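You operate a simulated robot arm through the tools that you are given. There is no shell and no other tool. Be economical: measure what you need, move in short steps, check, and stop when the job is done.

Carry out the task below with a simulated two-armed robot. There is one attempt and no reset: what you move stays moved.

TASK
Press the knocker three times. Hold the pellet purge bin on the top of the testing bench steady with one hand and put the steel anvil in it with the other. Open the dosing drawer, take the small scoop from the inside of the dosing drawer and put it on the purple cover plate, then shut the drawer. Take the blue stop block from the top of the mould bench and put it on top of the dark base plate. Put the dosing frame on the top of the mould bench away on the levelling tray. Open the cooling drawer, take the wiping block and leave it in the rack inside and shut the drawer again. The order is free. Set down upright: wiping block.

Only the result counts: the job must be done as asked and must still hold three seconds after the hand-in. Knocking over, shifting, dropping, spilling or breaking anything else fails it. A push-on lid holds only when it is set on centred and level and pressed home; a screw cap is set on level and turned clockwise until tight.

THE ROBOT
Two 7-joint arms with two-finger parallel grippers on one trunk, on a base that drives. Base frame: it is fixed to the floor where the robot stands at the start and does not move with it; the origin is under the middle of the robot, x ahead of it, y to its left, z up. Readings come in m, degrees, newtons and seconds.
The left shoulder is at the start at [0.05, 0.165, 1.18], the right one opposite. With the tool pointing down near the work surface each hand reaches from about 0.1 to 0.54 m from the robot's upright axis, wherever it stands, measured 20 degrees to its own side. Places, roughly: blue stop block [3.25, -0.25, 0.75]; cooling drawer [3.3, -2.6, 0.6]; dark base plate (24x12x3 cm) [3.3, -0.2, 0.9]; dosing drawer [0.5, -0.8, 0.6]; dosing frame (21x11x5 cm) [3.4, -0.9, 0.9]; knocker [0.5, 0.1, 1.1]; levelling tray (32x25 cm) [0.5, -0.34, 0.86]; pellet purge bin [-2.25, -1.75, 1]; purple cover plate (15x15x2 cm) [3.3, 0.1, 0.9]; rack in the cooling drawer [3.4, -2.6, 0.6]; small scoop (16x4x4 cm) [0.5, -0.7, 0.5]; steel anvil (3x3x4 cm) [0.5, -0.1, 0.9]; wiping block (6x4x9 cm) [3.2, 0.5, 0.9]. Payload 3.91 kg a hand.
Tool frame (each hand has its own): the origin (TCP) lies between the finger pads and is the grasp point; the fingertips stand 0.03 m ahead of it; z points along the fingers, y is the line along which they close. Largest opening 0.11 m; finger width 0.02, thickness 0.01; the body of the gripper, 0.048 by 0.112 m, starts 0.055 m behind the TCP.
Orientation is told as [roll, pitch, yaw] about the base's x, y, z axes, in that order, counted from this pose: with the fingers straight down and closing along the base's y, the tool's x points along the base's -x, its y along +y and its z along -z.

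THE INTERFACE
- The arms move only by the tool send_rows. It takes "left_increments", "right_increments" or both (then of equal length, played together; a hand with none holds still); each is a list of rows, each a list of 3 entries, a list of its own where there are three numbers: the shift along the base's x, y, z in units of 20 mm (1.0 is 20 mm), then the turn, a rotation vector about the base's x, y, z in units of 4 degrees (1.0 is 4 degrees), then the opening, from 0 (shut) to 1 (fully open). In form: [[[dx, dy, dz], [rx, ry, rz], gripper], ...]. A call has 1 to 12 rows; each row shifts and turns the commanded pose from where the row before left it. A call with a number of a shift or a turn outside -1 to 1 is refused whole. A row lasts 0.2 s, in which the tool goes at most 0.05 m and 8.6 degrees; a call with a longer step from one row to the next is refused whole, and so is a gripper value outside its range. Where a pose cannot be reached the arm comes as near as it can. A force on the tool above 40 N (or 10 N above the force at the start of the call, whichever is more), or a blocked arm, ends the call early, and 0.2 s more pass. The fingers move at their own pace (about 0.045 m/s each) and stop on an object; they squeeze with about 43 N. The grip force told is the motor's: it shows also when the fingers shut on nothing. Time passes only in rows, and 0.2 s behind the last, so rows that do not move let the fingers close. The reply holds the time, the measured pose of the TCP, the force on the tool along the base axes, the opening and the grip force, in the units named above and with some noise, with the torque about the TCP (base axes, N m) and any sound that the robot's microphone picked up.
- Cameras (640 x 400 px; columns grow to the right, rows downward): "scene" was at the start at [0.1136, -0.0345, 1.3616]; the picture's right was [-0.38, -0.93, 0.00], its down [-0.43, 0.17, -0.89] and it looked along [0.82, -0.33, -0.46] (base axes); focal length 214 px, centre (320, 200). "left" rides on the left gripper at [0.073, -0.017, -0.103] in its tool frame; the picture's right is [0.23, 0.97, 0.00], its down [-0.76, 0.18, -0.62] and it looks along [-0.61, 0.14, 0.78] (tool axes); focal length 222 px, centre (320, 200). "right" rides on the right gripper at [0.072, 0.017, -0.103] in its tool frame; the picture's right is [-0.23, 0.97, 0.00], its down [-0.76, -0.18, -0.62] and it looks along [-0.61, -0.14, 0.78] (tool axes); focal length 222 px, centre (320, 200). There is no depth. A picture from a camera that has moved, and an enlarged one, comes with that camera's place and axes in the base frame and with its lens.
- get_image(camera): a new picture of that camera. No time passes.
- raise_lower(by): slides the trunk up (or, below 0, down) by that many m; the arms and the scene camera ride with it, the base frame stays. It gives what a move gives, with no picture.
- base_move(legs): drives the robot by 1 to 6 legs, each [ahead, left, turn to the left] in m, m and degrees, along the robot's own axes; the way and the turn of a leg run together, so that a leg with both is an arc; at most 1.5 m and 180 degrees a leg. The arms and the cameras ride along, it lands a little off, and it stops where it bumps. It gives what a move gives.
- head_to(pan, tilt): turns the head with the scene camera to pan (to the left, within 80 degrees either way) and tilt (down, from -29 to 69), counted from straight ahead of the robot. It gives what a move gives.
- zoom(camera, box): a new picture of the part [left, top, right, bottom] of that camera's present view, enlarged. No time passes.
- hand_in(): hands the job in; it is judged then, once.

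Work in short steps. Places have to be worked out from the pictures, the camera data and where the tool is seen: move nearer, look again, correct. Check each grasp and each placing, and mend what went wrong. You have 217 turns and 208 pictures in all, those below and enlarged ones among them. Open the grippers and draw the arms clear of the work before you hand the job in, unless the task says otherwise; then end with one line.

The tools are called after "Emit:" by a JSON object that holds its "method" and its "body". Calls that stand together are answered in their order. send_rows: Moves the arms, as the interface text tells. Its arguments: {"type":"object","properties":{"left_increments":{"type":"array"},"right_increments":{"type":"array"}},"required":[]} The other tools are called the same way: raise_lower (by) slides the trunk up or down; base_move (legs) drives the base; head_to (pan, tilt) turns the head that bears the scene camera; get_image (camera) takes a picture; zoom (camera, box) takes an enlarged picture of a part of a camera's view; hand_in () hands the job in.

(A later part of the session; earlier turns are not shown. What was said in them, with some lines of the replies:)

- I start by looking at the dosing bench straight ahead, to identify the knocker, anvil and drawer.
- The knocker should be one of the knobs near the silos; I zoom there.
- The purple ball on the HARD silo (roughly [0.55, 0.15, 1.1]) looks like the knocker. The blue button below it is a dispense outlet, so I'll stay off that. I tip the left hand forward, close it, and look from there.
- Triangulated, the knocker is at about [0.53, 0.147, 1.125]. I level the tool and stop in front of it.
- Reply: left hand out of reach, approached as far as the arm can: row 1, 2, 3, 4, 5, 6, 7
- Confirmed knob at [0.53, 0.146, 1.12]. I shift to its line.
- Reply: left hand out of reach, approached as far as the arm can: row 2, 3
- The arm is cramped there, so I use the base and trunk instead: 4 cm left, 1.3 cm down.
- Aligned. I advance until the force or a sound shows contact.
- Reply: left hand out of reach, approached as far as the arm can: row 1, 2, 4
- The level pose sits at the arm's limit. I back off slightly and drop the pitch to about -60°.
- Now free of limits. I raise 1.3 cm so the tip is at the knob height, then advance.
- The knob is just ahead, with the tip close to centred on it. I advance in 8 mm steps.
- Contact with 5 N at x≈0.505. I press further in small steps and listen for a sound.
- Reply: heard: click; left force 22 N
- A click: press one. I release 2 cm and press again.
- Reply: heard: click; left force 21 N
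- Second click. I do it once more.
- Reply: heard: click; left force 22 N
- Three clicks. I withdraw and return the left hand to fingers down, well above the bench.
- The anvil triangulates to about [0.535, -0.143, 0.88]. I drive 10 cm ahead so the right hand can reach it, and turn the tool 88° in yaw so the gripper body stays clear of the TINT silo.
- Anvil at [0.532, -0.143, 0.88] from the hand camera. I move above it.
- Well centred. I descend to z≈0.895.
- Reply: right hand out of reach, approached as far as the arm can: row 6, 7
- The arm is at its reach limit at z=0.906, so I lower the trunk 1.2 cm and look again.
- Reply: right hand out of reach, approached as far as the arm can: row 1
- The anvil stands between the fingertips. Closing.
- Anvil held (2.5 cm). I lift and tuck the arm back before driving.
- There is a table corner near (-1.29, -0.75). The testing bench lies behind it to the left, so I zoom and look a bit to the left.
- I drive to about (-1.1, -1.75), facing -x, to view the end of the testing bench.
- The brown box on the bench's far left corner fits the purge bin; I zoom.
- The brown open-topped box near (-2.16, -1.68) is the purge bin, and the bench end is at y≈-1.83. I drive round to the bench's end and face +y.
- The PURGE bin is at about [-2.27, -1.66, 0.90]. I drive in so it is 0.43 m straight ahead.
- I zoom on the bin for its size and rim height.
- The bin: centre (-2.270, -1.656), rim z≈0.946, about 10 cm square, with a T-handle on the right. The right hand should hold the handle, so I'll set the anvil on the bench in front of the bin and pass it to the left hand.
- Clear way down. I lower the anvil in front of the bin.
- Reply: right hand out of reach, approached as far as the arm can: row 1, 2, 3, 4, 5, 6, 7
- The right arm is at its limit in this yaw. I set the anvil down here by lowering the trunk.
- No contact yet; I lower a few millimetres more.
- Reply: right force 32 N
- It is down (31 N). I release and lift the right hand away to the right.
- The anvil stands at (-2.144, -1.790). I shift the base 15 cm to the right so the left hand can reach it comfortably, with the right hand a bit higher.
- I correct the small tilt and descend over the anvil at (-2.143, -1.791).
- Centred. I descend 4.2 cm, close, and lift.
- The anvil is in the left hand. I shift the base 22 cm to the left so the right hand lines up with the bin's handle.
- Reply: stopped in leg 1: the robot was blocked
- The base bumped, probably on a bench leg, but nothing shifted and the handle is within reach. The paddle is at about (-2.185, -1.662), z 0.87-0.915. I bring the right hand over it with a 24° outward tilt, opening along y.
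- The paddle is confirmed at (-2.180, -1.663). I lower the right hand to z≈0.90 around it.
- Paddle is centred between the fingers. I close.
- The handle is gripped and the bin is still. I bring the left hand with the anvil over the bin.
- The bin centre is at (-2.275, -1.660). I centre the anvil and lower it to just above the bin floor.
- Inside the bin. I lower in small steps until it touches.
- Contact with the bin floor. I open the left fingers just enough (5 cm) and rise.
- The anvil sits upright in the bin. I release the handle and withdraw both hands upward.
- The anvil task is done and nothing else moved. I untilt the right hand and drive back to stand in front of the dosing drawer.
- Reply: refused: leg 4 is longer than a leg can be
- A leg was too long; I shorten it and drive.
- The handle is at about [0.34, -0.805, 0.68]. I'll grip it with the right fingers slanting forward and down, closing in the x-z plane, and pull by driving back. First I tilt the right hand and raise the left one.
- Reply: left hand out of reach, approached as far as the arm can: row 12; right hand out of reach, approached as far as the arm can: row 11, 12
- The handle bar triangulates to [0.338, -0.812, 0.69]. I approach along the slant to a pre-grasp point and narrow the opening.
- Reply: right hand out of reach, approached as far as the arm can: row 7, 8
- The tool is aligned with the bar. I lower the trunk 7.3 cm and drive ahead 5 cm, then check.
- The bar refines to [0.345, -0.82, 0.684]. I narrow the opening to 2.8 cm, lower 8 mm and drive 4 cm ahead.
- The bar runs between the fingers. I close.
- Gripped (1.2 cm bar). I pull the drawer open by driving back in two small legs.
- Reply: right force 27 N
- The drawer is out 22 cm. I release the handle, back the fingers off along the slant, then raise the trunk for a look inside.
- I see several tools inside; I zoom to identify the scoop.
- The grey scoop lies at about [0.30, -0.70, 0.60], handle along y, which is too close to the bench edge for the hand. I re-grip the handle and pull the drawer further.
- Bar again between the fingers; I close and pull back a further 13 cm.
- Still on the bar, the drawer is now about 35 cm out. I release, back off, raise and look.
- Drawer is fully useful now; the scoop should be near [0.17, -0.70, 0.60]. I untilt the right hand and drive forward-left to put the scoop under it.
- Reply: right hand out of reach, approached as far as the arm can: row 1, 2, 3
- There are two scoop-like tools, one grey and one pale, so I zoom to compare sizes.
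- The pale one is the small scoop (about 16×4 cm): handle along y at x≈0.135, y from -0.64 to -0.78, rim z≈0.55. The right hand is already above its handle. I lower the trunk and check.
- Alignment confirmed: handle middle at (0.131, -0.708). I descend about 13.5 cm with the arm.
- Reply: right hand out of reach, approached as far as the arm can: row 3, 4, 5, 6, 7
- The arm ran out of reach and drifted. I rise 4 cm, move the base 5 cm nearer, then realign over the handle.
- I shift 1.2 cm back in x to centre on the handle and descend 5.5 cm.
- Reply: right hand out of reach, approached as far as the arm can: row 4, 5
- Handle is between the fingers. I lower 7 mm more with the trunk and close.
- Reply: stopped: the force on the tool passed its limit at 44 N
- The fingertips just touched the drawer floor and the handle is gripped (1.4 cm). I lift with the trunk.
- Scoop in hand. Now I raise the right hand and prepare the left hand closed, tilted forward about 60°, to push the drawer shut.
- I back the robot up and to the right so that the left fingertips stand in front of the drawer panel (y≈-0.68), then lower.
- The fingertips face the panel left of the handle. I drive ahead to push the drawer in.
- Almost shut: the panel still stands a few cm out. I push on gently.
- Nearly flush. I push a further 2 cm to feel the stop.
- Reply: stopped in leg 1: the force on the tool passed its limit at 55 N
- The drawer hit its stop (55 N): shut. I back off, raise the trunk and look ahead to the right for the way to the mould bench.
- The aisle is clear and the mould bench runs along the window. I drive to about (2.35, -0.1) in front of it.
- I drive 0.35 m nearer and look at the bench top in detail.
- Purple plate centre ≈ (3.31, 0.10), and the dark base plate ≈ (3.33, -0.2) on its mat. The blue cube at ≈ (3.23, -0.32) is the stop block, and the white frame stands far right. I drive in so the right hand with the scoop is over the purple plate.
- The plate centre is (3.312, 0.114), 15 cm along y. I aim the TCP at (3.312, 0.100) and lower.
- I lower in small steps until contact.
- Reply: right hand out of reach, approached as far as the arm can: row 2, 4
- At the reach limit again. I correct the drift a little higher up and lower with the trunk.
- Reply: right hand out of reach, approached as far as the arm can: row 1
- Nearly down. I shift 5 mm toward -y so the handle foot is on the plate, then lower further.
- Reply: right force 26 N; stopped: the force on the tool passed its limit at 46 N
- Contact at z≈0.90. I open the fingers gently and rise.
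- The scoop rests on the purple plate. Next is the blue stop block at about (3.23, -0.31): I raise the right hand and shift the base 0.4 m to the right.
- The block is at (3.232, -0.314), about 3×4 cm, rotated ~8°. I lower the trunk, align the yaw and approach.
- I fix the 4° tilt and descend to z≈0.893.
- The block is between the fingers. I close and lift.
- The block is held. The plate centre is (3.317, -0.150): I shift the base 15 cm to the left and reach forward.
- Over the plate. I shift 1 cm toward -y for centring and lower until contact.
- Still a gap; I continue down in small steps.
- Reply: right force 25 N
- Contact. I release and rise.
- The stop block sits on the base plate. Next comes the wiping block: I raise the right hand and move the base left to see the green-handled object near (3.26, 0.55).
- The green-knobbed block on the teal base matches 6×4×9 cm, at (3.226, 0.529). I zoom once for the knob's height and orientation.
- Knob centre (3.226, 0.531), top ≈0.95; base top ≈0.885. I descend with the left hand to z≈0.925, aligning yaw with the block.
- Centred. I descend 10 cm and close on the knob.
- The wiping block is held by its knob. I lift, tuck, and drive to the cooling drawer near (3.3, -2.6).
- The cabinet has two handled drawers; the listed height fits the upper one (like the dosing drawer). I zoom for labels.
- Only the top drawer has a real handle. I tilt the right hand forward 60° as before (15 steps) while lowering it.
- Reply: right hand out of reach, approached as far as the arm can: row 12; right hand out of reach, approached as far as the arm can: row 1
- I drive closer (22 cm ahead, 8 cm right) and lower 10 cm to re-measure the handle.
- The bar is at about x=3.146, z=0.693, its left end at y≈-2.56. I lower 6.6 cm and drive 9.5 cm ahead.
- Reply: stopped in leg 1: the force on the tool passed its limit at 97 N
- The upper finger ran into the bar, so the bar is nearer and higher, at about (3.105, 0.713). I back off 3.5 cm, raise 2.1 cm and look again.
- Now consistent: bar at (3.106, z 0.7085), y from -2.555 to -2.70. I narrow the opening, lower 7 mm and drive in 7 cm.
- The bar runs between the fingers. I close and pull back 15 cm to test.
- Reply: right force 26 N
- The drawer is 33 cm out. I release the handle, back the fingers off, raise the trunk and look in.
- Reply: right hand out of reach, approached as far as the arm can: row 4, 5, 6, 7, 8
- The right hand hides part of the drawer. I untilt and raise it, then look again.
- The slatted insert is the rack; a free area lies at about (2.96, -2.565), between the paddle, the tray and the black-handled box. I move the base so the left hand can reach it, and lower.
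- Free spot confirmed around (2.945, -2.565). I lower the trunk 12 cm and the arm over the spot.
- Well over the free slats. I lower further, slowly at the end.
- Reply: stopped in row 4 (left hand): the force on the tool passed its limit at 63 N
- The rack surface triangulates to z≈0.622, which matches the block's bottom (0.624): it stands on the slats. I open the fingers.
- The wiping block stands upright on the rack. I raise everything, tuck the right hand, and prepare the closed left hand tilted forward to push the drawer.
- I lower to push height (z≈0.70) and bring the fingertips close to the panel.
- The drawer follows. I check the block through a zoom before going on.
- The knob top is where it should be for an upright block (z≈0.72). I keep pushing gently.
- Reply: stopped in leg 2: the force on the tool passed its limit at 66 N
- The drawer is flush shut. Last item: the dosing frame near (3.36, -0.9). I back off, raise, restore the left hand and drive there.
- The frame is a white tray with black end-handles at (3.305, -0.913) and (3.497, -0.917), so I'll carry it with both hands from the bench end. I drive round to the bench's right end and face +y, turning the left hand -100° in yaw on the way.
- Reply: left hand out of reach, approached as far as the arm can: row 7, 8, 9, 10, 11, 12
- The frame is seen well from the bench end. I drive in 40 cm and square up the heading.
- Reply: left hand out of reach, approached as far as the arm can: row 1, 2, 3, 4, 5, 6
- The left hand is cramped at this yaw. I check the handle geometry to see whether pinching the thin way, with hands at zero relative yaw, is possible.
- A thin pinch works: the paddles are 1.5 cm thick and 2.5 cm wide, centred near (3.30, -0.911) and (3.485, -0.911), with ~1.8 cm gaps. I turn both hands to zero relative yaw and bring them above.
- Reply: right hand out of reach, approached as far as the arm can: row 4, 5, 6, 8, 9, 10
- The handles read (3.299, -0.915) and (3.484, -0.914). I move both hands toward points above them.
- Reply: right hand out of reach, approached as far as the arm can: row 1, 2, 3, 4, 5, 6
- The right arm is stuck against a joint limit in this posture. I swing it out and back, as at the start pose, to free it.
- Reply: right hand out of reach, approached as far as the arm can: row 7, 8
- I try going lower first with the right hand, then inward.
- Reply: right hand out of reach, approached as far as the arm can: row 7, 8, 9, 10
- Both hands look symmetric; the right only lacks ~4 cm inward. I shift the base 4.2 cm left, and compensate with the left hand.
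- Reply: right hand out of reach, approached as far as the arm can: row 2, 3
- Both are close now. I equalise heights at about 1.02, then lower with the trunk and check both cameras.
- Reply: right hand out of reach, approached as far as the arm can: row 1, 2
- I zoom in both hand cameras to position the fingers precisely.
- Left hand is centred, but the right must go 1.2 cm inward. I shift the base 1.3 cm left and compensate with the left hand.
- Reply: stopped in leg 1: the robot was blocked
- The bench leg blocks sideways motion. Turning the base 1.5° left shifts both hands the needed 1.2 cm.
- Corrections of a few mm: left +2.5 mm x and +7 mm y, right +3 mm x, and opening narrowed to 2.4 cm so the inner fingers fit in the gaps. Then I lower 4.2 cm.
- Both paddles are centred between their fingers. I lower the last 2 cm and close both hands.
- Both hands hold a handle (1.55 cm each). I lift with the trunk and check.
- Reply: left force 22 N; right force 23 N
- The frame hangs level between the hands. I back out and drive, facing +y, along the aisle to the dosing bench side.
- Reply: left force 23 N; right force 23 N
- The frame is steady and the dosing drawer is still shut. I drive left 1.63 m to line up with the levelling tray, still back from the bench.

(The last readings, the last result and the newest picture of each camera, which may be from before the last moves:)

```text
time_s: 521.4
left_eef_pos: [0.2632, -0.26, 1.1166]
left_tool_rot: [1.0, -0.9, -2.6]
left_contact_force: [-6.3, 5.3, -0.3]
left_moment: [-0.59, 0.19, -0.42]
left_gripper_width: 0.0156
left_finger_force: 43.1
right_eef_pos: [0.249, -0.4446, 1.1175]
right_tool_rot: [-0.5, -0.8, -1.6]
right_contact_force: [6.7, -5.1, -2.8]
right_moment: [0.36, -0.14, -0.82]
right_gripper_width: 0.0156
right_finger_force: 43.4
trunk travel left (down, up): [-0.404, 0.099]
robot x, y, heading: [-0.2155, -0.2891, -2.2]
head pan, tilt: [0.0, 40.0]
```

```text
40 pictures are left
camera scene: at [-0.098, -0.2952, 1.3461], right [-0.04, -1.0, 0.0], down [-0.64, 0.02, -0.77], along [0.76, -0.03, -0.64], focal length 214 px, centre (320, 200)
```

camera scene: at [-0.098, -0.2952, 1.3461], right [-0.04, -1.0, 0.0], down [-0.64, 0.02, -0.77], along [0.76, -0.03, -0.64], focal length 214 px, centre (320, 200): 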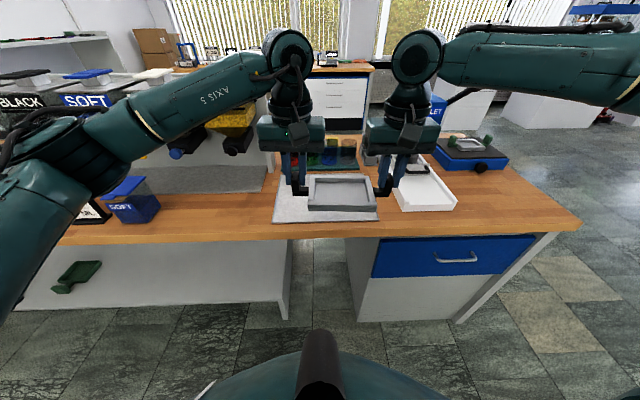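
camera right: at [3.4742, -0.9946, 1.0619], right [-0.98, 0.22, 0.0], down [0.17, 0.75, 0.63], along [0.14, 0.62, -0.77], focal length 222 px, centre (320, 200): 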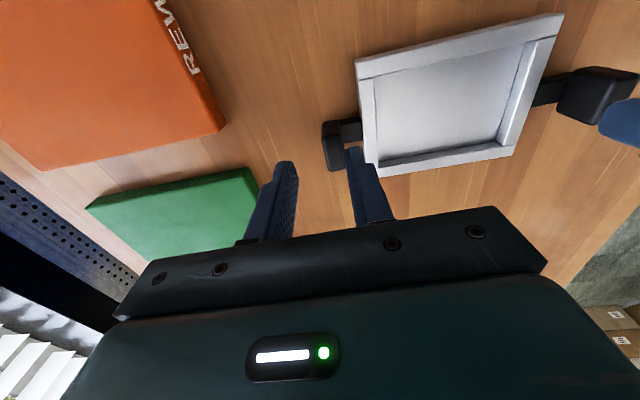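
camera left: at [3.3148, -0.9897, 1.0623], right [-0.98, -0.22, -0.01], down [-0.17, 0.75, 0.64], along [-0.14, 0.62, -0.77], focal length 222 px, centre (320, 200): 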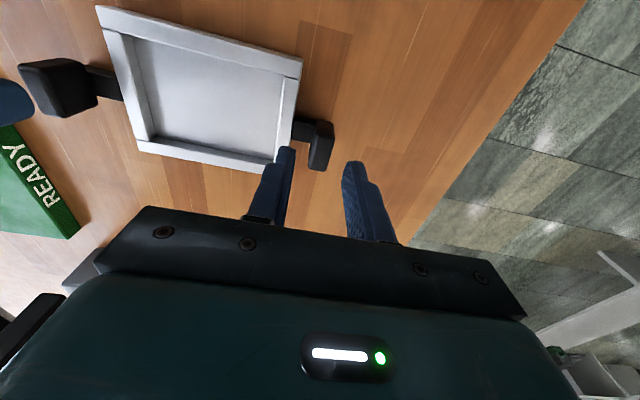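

With heading 0 the right forearm would come close to the tablet press. I'll approach at heading -20° so the forearm stays clear: first turn and shift left, then measure before going in.

Emit:
{"method": "base_move", "body": {"legs": [[0, 0, -17.8], [0, 0.26, 0], [0.08, 0, 0]]}}

Emit:
{"method": "get_image", "body": {"camera": "scene"}}

```text
time_s: 525.9
left_eef_pos: [0.4144, -0.1867, 1.1164]
left_tool_rot: [1.0, -0.8, -20.2]
left_contact_force: [-4.4, 3.5, -1.8]
left_moment: [-0.57, 0.34, -0.36]
left_gripper_width: 0.0155
left_finger_force: 42.8
right_eef_pos: [0.3438, -0.3584, 1.1175]
right_tool_rot: [-0.4, -0.8, -19.5]
right_contact_force: [5.1, -3.0, -2.0]
right_moment: [0.4, -0.27, -0.75]
right_gripper_width: 0.0156
right_finger_force: 43.2
trunk travel left (down, up): [-0.404, 0.099]
robot x, y, heading: [-0.0487, -0.0666, -19.8]
head pan, tilt: [0.0, 40.0]
```

```text
39 pictures are left
camera scene: at [0.0601, -0.1098, 1.3461], right [-0.34, -0.94, 0.0], down [-0.61, 0.22, -0.77], along [0.72, -0.26, -0.64], focal length 214 px, centre (320, 200)
```

scene: 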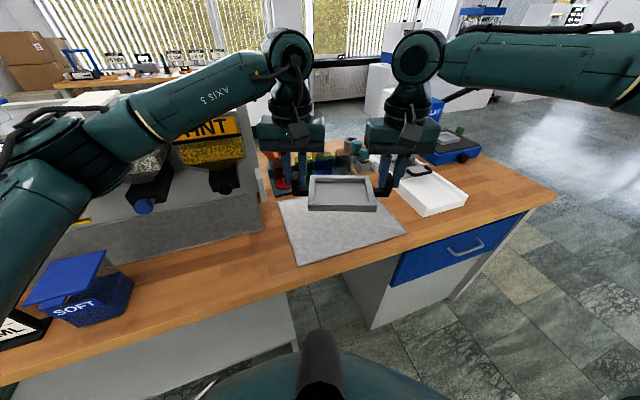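

At -20° the left elbow would come too near the silo outlets, so a heading of about -8° is the best compromise. I back off a little, turn, and slide right.

Emit:
{"method": "base_move", "body": {"legs": [[-0.06, 0, 0], [0, 0, 11.8], [0, -0.135, 0]]}}

Emit:
{"method": "get_image", "body": {"camera": "scene"}}

```text
time_s: 529.1
left_eef_pos: [0.3526, -0.2059, 1.1174]
left_tool_rot: [1.0, -0.9, -8.8]
left_contact_force: [-5.5, 2.7, -1.2]
left_moment: [-0.58, 0.38, -0.29]
left_gripper_width: 0.0153
left_finger_force: 42.4
right_eef_pos: [0.3149, -0.3885, 1.1169]
right_tool_rot: [-0.4, -0.9, -8.2]
right_contact_force: [6.0, -1.7, -1.7]
right_moment: [0.47, -0.35, -0.78]
right_gripper_width: 0.0154
right_finger_force: 43.4
trunk travel left (down, up): [-0.404, 0.099]
robot x, y, heading: [-0.1236, -0.1856, -8.3]
head pan, tilt: [0.0, 40.0]
```

```text
38 pictures are left
camera scene: at [-0.0114, -0.2019, 1.3462], right [-0.15, -0.99, 0.0], down [-0.64, 0.09, -0.77], along [0.76, -0.11, -0.64], focal length 214 px, centre (320, 200)
```

scene: 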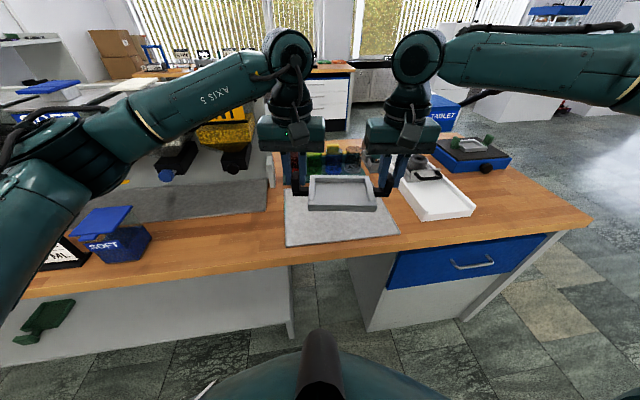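

Frame centre is (0.334, -0.297). I advance 15.8 cm so that it is over the tray at about (0.49, -0.325).

Emit:
{"method": "base_move", "body": {"legs": [[0.155, -0.005, 0]]}}

Emit:
{"method": "get_image", "body": {"camera": "scene"}}

```text
time_s: 530.5
left_eef_pos: [0.4997, -0.2317, 1.1174]
left_tool_rot: [1.0, -0.7, -8.8]
left_contact_force: [-4.1, 1.5, -1.4]
left_moment: [-0.68, 0.15, -0.24]
left_gripper_width: 0.0153
left_finger_force: 43.4
right_eef_pos: [0.4652, -0.4138, 1.117]
right_tool_rot: [-0.6, -0.8, -8.0]
right_contact_force: [4.4, -1.6, -2.7]
right_moment: [0.47, -0.05, -0.69]
right_gripper_width: 0.0155
right_finger_force: 43.0
trunk travel left (down, up): [-0.404, 0.099]
robot x, y, heading: [0.0227, -0.2121, -8.3]
head pan, tilt: [0.0, 40.0]
```

```text
37 pictures are left
camera scene: at [0.1374, -0.2284, 1.3461], right [-0.15, -0.99, 0.0], down [-0.64, 0.09, -0.77], along [0.76, -0.11, -0.64], focal length 214 px, centre (320, 200)
```

scene: 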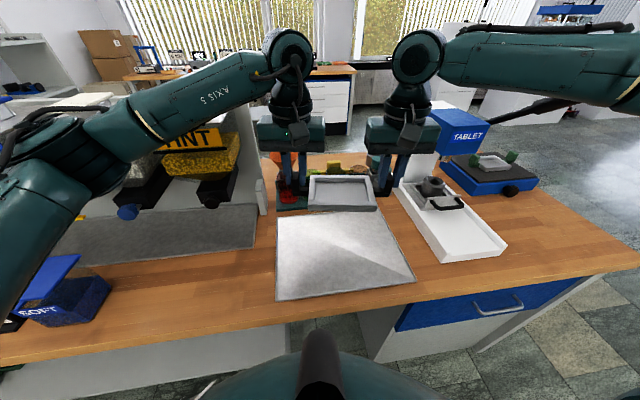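

Over the tray (frame centre 0.4825, -0.323; tray centre 0.50, -0.33), with both arms clear. I go 1.5 cm ahead and lower 17 cm.

Emit:
{"method": "base_move", "body": {"legs": [[0.015, -0.003, 0]]}}

Emit:
{"method": "raise_lower", "body": {"by": -0.1}}

Emit:
{"method": "get_image", "body": {"camera": "scene"}}

```text
time_s: 531.3
left_eef_pos: [0.5136, -0.2385, 1.1175]
left_tool_rot: [1.0, -0.8, -8.9]
left_contact_force: [-3.0, 0.4, -1.7]
left_moment: [-0.68, -0.09, -0.02]
left_gripper_width: 0.0155
left_finger_force: 43.1
right_eef_pos: [0.4798, -0.4197, 1.1173]
right_tool_rot: [-0.4, -0.9, -8.1]
right_contact_force: [2.9, -1.1, -2.1]
right_moment: [0.58, 0.13, -0.58]
right_gripper_width: 0.0156
right_finger_force: 43.1
trunk travel left (down, up): [-0.404, 0.099]
robot x, y, heading: [0.0373, -0.2179, -8.3]
head pan, tilt: [0.0, 40.0]
```

```text
time_s: 532.6
left_eef_pos: [0.5131, -0.2378, 1.0176]
left_tool_rot: [1.0, -0.8, -8.9]
left_contact_force: [-3.2, 1.6, -0.2]
left_moment: [-0.64, 0.07, 0.03]
left_gripper_width: 0.0157
left_finger_force: 42.7
right_eef_pos: [0.4799, -0.4195, 1.0168]
right_tool_rot: [-0.5, -0.9, -8.2]
right_contact_force: [2.5, -1.6, -1.0]
right_moment: [0.56, -0.07, -0.57]
right_gripper_width: 0.0155
right_finger_force: 42.9
trunk travel left (down, up): [-0.304, 0.199]
robot x, y, heading: [0.0399, -0.2163, -8.4]
head pan, tilt: [0.0, 40.0]
```

```text
36 pictures are left
camera scene: at [0.1508, -0.2333, 1.2462], right [-0.15, -0.99, 0.0], down [-0.64, 0.09, -0.77], along [0.76, -0.11, -0.64], focal length 214 px, centre (320, 200)
```

scene: 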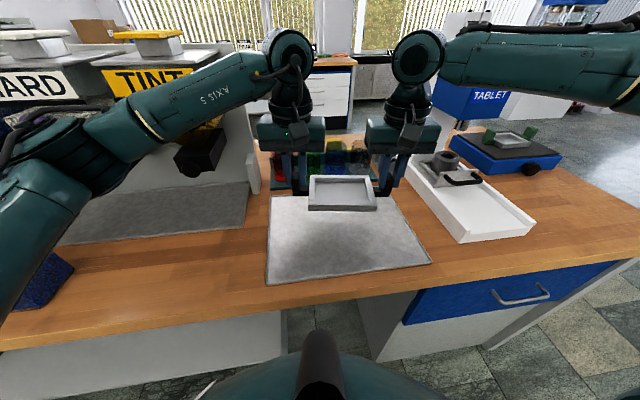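

Still clear on both sides. I lower 7 cm more.

Emit:
{"method": "raise_lower", "body": {"by": -0.07}}

Emit:
{"method": "get_image", "body": {"camera": "scene"}}

```text
time_s: 533.7
left_eef_pos: [0.5132, -0.2374, 0.9476]
left_tool_rot: [1.0, -0.8, -8.9]
left_contact_force: [-2.4, 2.0, -1.3]
left_moment: [-0.61, 0.3, -0.02]
left_gripper_width: 0.0154
left_finger_force: 42.7
right_eef_pos: [0.4777, -0.42, 0.9467]
right_tool_rot: [-0.5, -0.9, -8.1]
right_contact_force: [2.9, -1.3, -2.3]
right_moment: [0.54, -0.2, -0.53]
right_gripper_width: 0.0153
right_finger_force: 42.7
trunk travel left (down, up): [-0.234, 0.269]
robot x, y, heading: [0.0379, -0.2208, -8.2]
head pan, tilt: [0.0, 40.0]
```

```text
35 pictures are left
camera scene: at [0.1508, -0.2333, 1.1762], right [-0.15, -0.99, 0.0], down [-0.64, 0.09, -0.77], along [0.76, -0.11, -0.64], focal length 214 px, centre (320, 200)
```

scene: 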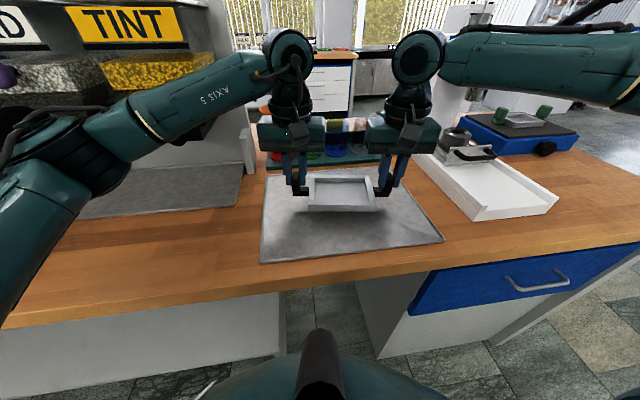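

The frame is well within the tray outline. I lower in small steps to contact.

Emit:
{"method": "raise_lower", "body": {"by": -0.016}}

Emit:
{"method": "raise_lower", "body": {"by": -0.005}}

```text
time_s: 534.3
left_eef_pos: [0.5133, -0.238, 0.9325]
left_tool_rot: [1.0, -0.8, -8.9]
left_contact_force: [-3.3, 1.8, -1.1]
left_moment: [-0.57, 0.29, 0.02]
left_gripper_width: 0.0153
left_finger_force: 43.0
right_eef_pos: [0.4796, -0.419, 0.9316]
right_tool_rot: [-0.4, -0.9, -8.0]
right_contact_force: [2.3, -1.6, -1.9]
right_moment: [0.5, -0.29, -0.54]
right_gripper_width: 0.0155
right_finger_force: 42.9
trunk travel left (down, up): [-0.218, 0.285]
robot x, y, heading: [0.0356, -0.2145, -8.5]
head pan, tilt: [0.0, 40.0]
```

```text
time_s: 534.8
left_eef_pos: [0.5137, -0.2372, 0.9263]
left_tool_rot: [1.0, -1.0, -8.8]
left_contact_force: [-3.1, 2.4, -2.0]
left_moment: [-0.62, 0.26, -0.03]
left_gripper_width: 0.0155
left_finger_force: 43.4
right_eef_pos: [0.4807, -0.4193, 0.9263]
right_tool_rot: [-0.5, -0.9, -8.1]
right_contact_force: [4.1, -1.3, -1.4]
right_moment: [0.55, -0.21, -0.52]
right_gripper_width: 0.0152
right_finger_force: 42.8
trunk travel left (down, up): [-0.213, 0.29]
robot x, y, heading: [0.0378, -0.2181, -8.4]
head pan, tilt: [0.0, 40.0]
```

Emit:
{"method": "raise_lower", "body": {"by": -0.003}}

Emit:
{"method": "raise_lower", "body": {"by": -0.003}}

```text
time_s: 535.4
left_eef_pos: [0.5133, -0.2367, 0.9227]
left_tool_rot: [1.0, -0.9, -9.0]
left_contact_force: [-2.4, 0.9, -1.3]
left_moment: [-0.62, 0.14, -0.01]
left_gripper_width: 0.0156
left_finger_force: 43.2
right_eef_pos: [0.4791, -0.4203, 0.9241]
right_tool_rot: [-0.4, -1.0, -8.1]
right_contact_force: [3.1, -1.3, -1.8]
right_moment: [0.58, -0.15, -0.57]
right_gripper_width: 0.0151
right_finger_force: 43.0
trunk travel left (down, up): [-0.21, 0.293]
robot x, y, heading: [0.0434, -0.2144, -8.3]
head pan, tilt: [0.0, 40.0]
```

```text
time_s: 535.9
left_eef_pos: [0.5134, -0.2374, 0.9217]
left_tool_rot: [1.0, -1.0, -8.8]
left_contact_force: [-1.1, 1.3, 3.1]
left_moment: [-0.84, 0.05, 0.01]
left_gripper_width: 0.0154
left_finger_force: 42.7
right_eef_pos: [0.4792, -0.4202, 0.9235]
right_tool_rot: [-0.4, -1.1, -8.2]
right_contact_force: [5.4, -3.0, 8.4]
right_moment: [0.35, 0.64, -0.49]
right_gripper_width: 0.0154
right_finger_force: 42.4
trunk travel left (down, up): [-0.207, 0.296]
robot x, y, heading: [0.0369, -0.2146, -8.3]
head pan, tilt: [0.0, 40.0]
```

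The frame touches the tray. I open both hands to 2.5 cm together and rise with the trunk.

Emit:
{"method": "send_rows", "body": {"left_increments": [[[0, 0, 0], [0, 0, 0], 0.17], [[0, 0, 0], [0, 0, 0], 0.23], [[0, 0, 0], [0, 0, 0], 0.23]], "right_increments": [[[0, 0, 0], [0, 0, 0], 0.17], [[0, 0, 0], [0, 0, 0], 0.23], [[0, 0, 0], [0, 0, 0], 0.23]]}}

Emit:
{"method": "raise_lower", "body": {"by": 0.06}}

Emit:
{"method": "get_image", "body": {"camera": "scene"}}

```text
time_s: 536.7
left_eef_pos: [0.5138, -0.2378, 0.9203]
left_tool_rot: [1.0, -0.9, -9.0]
left_contact_force: [0.5, 0.0, -0.5]
left_moment: [0.01, -0.02, 0.01]
left_gripper_width: 0.0254
left_finger_force: 0.0
right_eef_pos: [0.4798, -0.4189, 0.9206]
right_tool_rot: [-0.5, -1.1, -8.2]
right_contact_force: [1.0, -0.1, 0.1]
right_moment: [-0.01, 0.01, -0.04]
right_gripper_width: 0.0252
right_finger_force: 0.1
trunk travel left (down, up): [-0.207, 0.296]
robot x, y, heading: [0.0358, -0.2172, -8.5]
head pan, tilt: [0.0, 40.0]
```

```text
time_s: 537.7
left_eef_pos: [0.5139, -0.2385, 0.9801]
left_tool_rot: [1.0, -0.8, -8.9]
left_contact_force: [-0.3, 1.5, 0.1]
left_moment: [0.01, 0.0, 0.0]
left_gripper_width: 0.0252
left_finger_force: 0.1
right_eef_pos: [0.4792, -0.4199, 0.9803]
right_tool_rot: [-0.5, -1.0, -8.1]
right_contact_force: [-0.2, -0.4, 0.7]
right_moment: [0.01, -0.02, 0.01]
right_gripper_width: 0.0252
right_finger_force: 0.0
trunk travel left (down, up): [-0.267, 0.236]
robot x, y, heading: [0.0394, -0.2175, -8.1]
head pan, tilt: [0.0, 40.0]
```

```text
34 pictures are left
camera scene: at [0.151, -0.2333, 1.2092], right [-0.15, -0.99, 0.0], down [-0.64, 0.09, -0.77], along [0.76, -0.11, -0.64], focal length 214 px, centre (320, 200)
```

scene: 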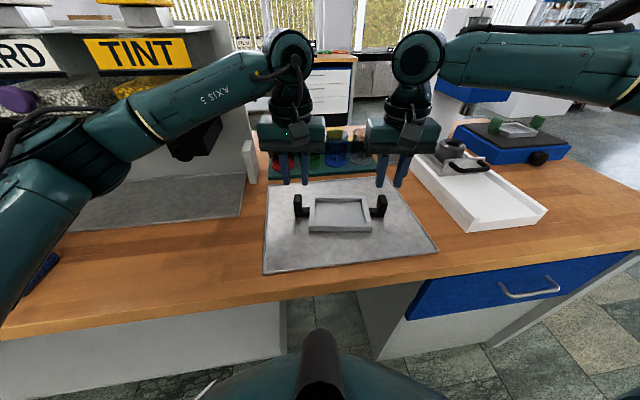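

The frame lies inside the tray. I raise along the same path and back away, then take a final look at the drawer and the dosing bench.

Emit:
{"method": "raise_lower", "body": {"by": 0.137}}

Emit:
{"method": "base_move", "body": {"legs": [[-0.5, 0, 0]]}}

Emit:
{"method": "head_to", "body": {"pan": -5, "tilt": 30}}

Emit:
{"method": "get_image", "body": {"camera": "scene"}}

```text
time_s: 539.3
left_eef_pos: [0.5139, -0.2377, 1.1176]
left_tool_rot: [1.1, -0.8, -8.9]
left_contact_force: [-0.9, 0.6, -0.5]
left_moment: [-0.03, -0.01, -0.03]
left_gripper_width: 0.0252
left_finger_force: 0.1
right_eef_pos: [0.4783, -0.4193, 1.1163]
right_tool_rot: [-0.6, -0.9, -8.0]
right_contact_force: [0.3, 0.5, -0.4]
right_moment: [-0.01, 0.0, 0.01]
right_gripper_width: 0.0254
right_finger_force: 0.1
trunk travel left (down, up): [-0.404, 0.099]
robot x, y, heading: [0.0372, -0.2204, -8.3]
head pan, tilt: [0.0, 40.0]
```

```text
time_s: 542.3
left_eef_pos: [0.0143, -0.1654, 1.1187]
left_tool_rot: [1.0, -0.9, -9.3]
left_contact_force: [0.6, 0.1, 0.9]
left_moment: [0.02, -0.01, 0.03]
left_gripper_width: 0.0255
left_finger_force: 0.1
right_eef_pos: [-0.0226, -0.3477, 1.1185]
right_tool_rot: [-0.4, -0.9, -8.5]
right_contact_force: [0.3, 0.5, -0.3]
right_moment: [-0.01, -0.01, 0.02]
right_gripper_width: 0.025
right_finger_force: 0.1
trunk travel left (down, up): [-0.404, 0.099]
robot x, y, heading: [-0.4608, -0.1441, -8.7]
head pan, tilt: [0.0, 40.0]
```

```text
time_s: 543.0
left_eef_pos: [0.0131, -0.165, 1.1178]
left_tool_rot: [1.0, -0.9, -9.2]
left_contact_force: [0.2, 0.5, 0.4]
left_moment: [0.02, 0.01, 0.01]
left_gripper_width: 0.0251
left_finger_force: 0.0
right_eef_pos: [-0.0223, -0.348, 1.1191]
right_tool_rot: [-0.4, -1.0, -8.5]
right_contact_force: [-0.6, -0.2, -1.1]
right_moment: [0.0, 0.03, 0.03]
right_gripper_width: 0.0252
right_finger_force: 0.1
trunk travel left (down, up): [-0.404, 0.099]
robot x, y, heading: [-0.4628, -0.1401, -8.8]
head pan, tilt: [-5.0, 30.0]
```

```text
33 pictures are left
camera scene: at [-0.3455, -0.1675, 1.3615], right [-0.24, -0.97, 0.0], down [-0.49, 0.12, -0.87], along [0.84, -0.21, -0.5], focal length 214 px, centre (320, 200)
```

scene: 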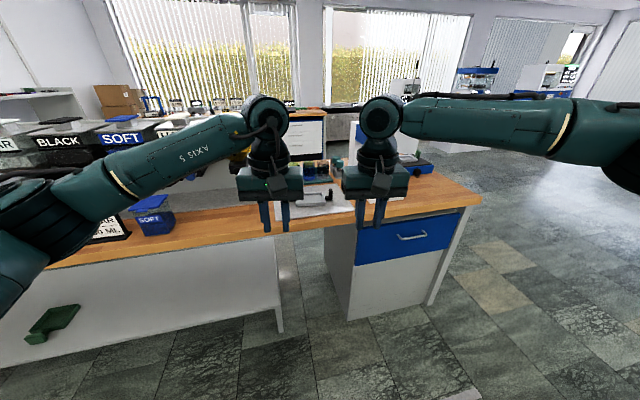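

All seems in place: the frame is on the tray and the drawer is shut. I open the grippers and hand in.

Emit:
{"method": "send_rows", "body": {"left_increments": [[[0, 0, 0], [0, 0, 0], 0.8], [[0, 0, 0], [0, 0, 0], 0.8], [[0, 0, 0], [0, 0, 0], 0.8], [[0, 0, 0], [0, 0, 0], 0.8]], "right_increments": [[[0, 0, 0], [0, 0, 0], 0.8], [[0, 0, 0], [0, 0, 0], 0.8], [[0, 0, 0], [0, 0, 0], 0.8], [[0, 0, 0], [0, 0, 0], 0.8]]}}

Emit:
{"method": "zoom", "body": {"camera": "scene", "box": [280, 160, 500, 320]}}

```text
time_s: 544.0
left_eef_pos: [0.0129, -0.165, 1.1176]
left_tool_rot: [1.0, -0.9, -9.3]
left_contact_force: [0.5, -0.1, 0.4]
left_moment: [0.0, -0.01, -0.03]
left_gripper_width: 0.0881
left_finger_force: 0.0
right_eef_pos: [-0.0217, -0.3478, 1.1177]
right_tool_rot: [-0.5, -0.9, -8.5]
right_contact_force: [1.2, -0.3, 0.2]
right_moment: [0.02, -0.02, -0.03]
right_gripper_width: 0.088
right_finger_force: 0.1
trunk travel left (down, up): [-0.404, 0.099]
robot x, y, heading: [-0.4621, -0.1409, -8.8]
head pan, tilt: [-5.0, 30.0]
```

```text
2.50 times, centred on (390, 240) of scene
camera zoom: at [-0.3456, -0.1675, 1.3615], right [-0.24, -0.97, 0.0], down [-0.49, 0.12, -0.87], along [0.84, -0.21, -0.5], focal length 536 px, centre (145, 100)
```

zoom: 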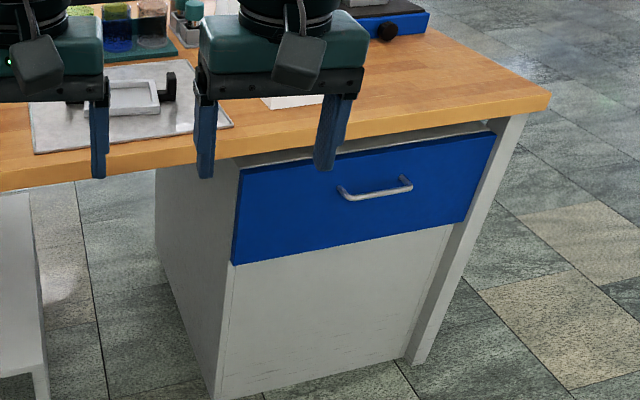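

The drawer front is flush, the frame lies on the tray, and the hands are open and clear. I hand in.

Emit:
{"method": "hand_in", "body": {}}

```text
The job is handed in.
```

I handed the job in with every task step carried out, and each result checked by picture or force reading along the way. The one thing I could not see afterwards is the wiping block inside the shut cooling drawer; it was upright when last seen, with the drawer partly closed.
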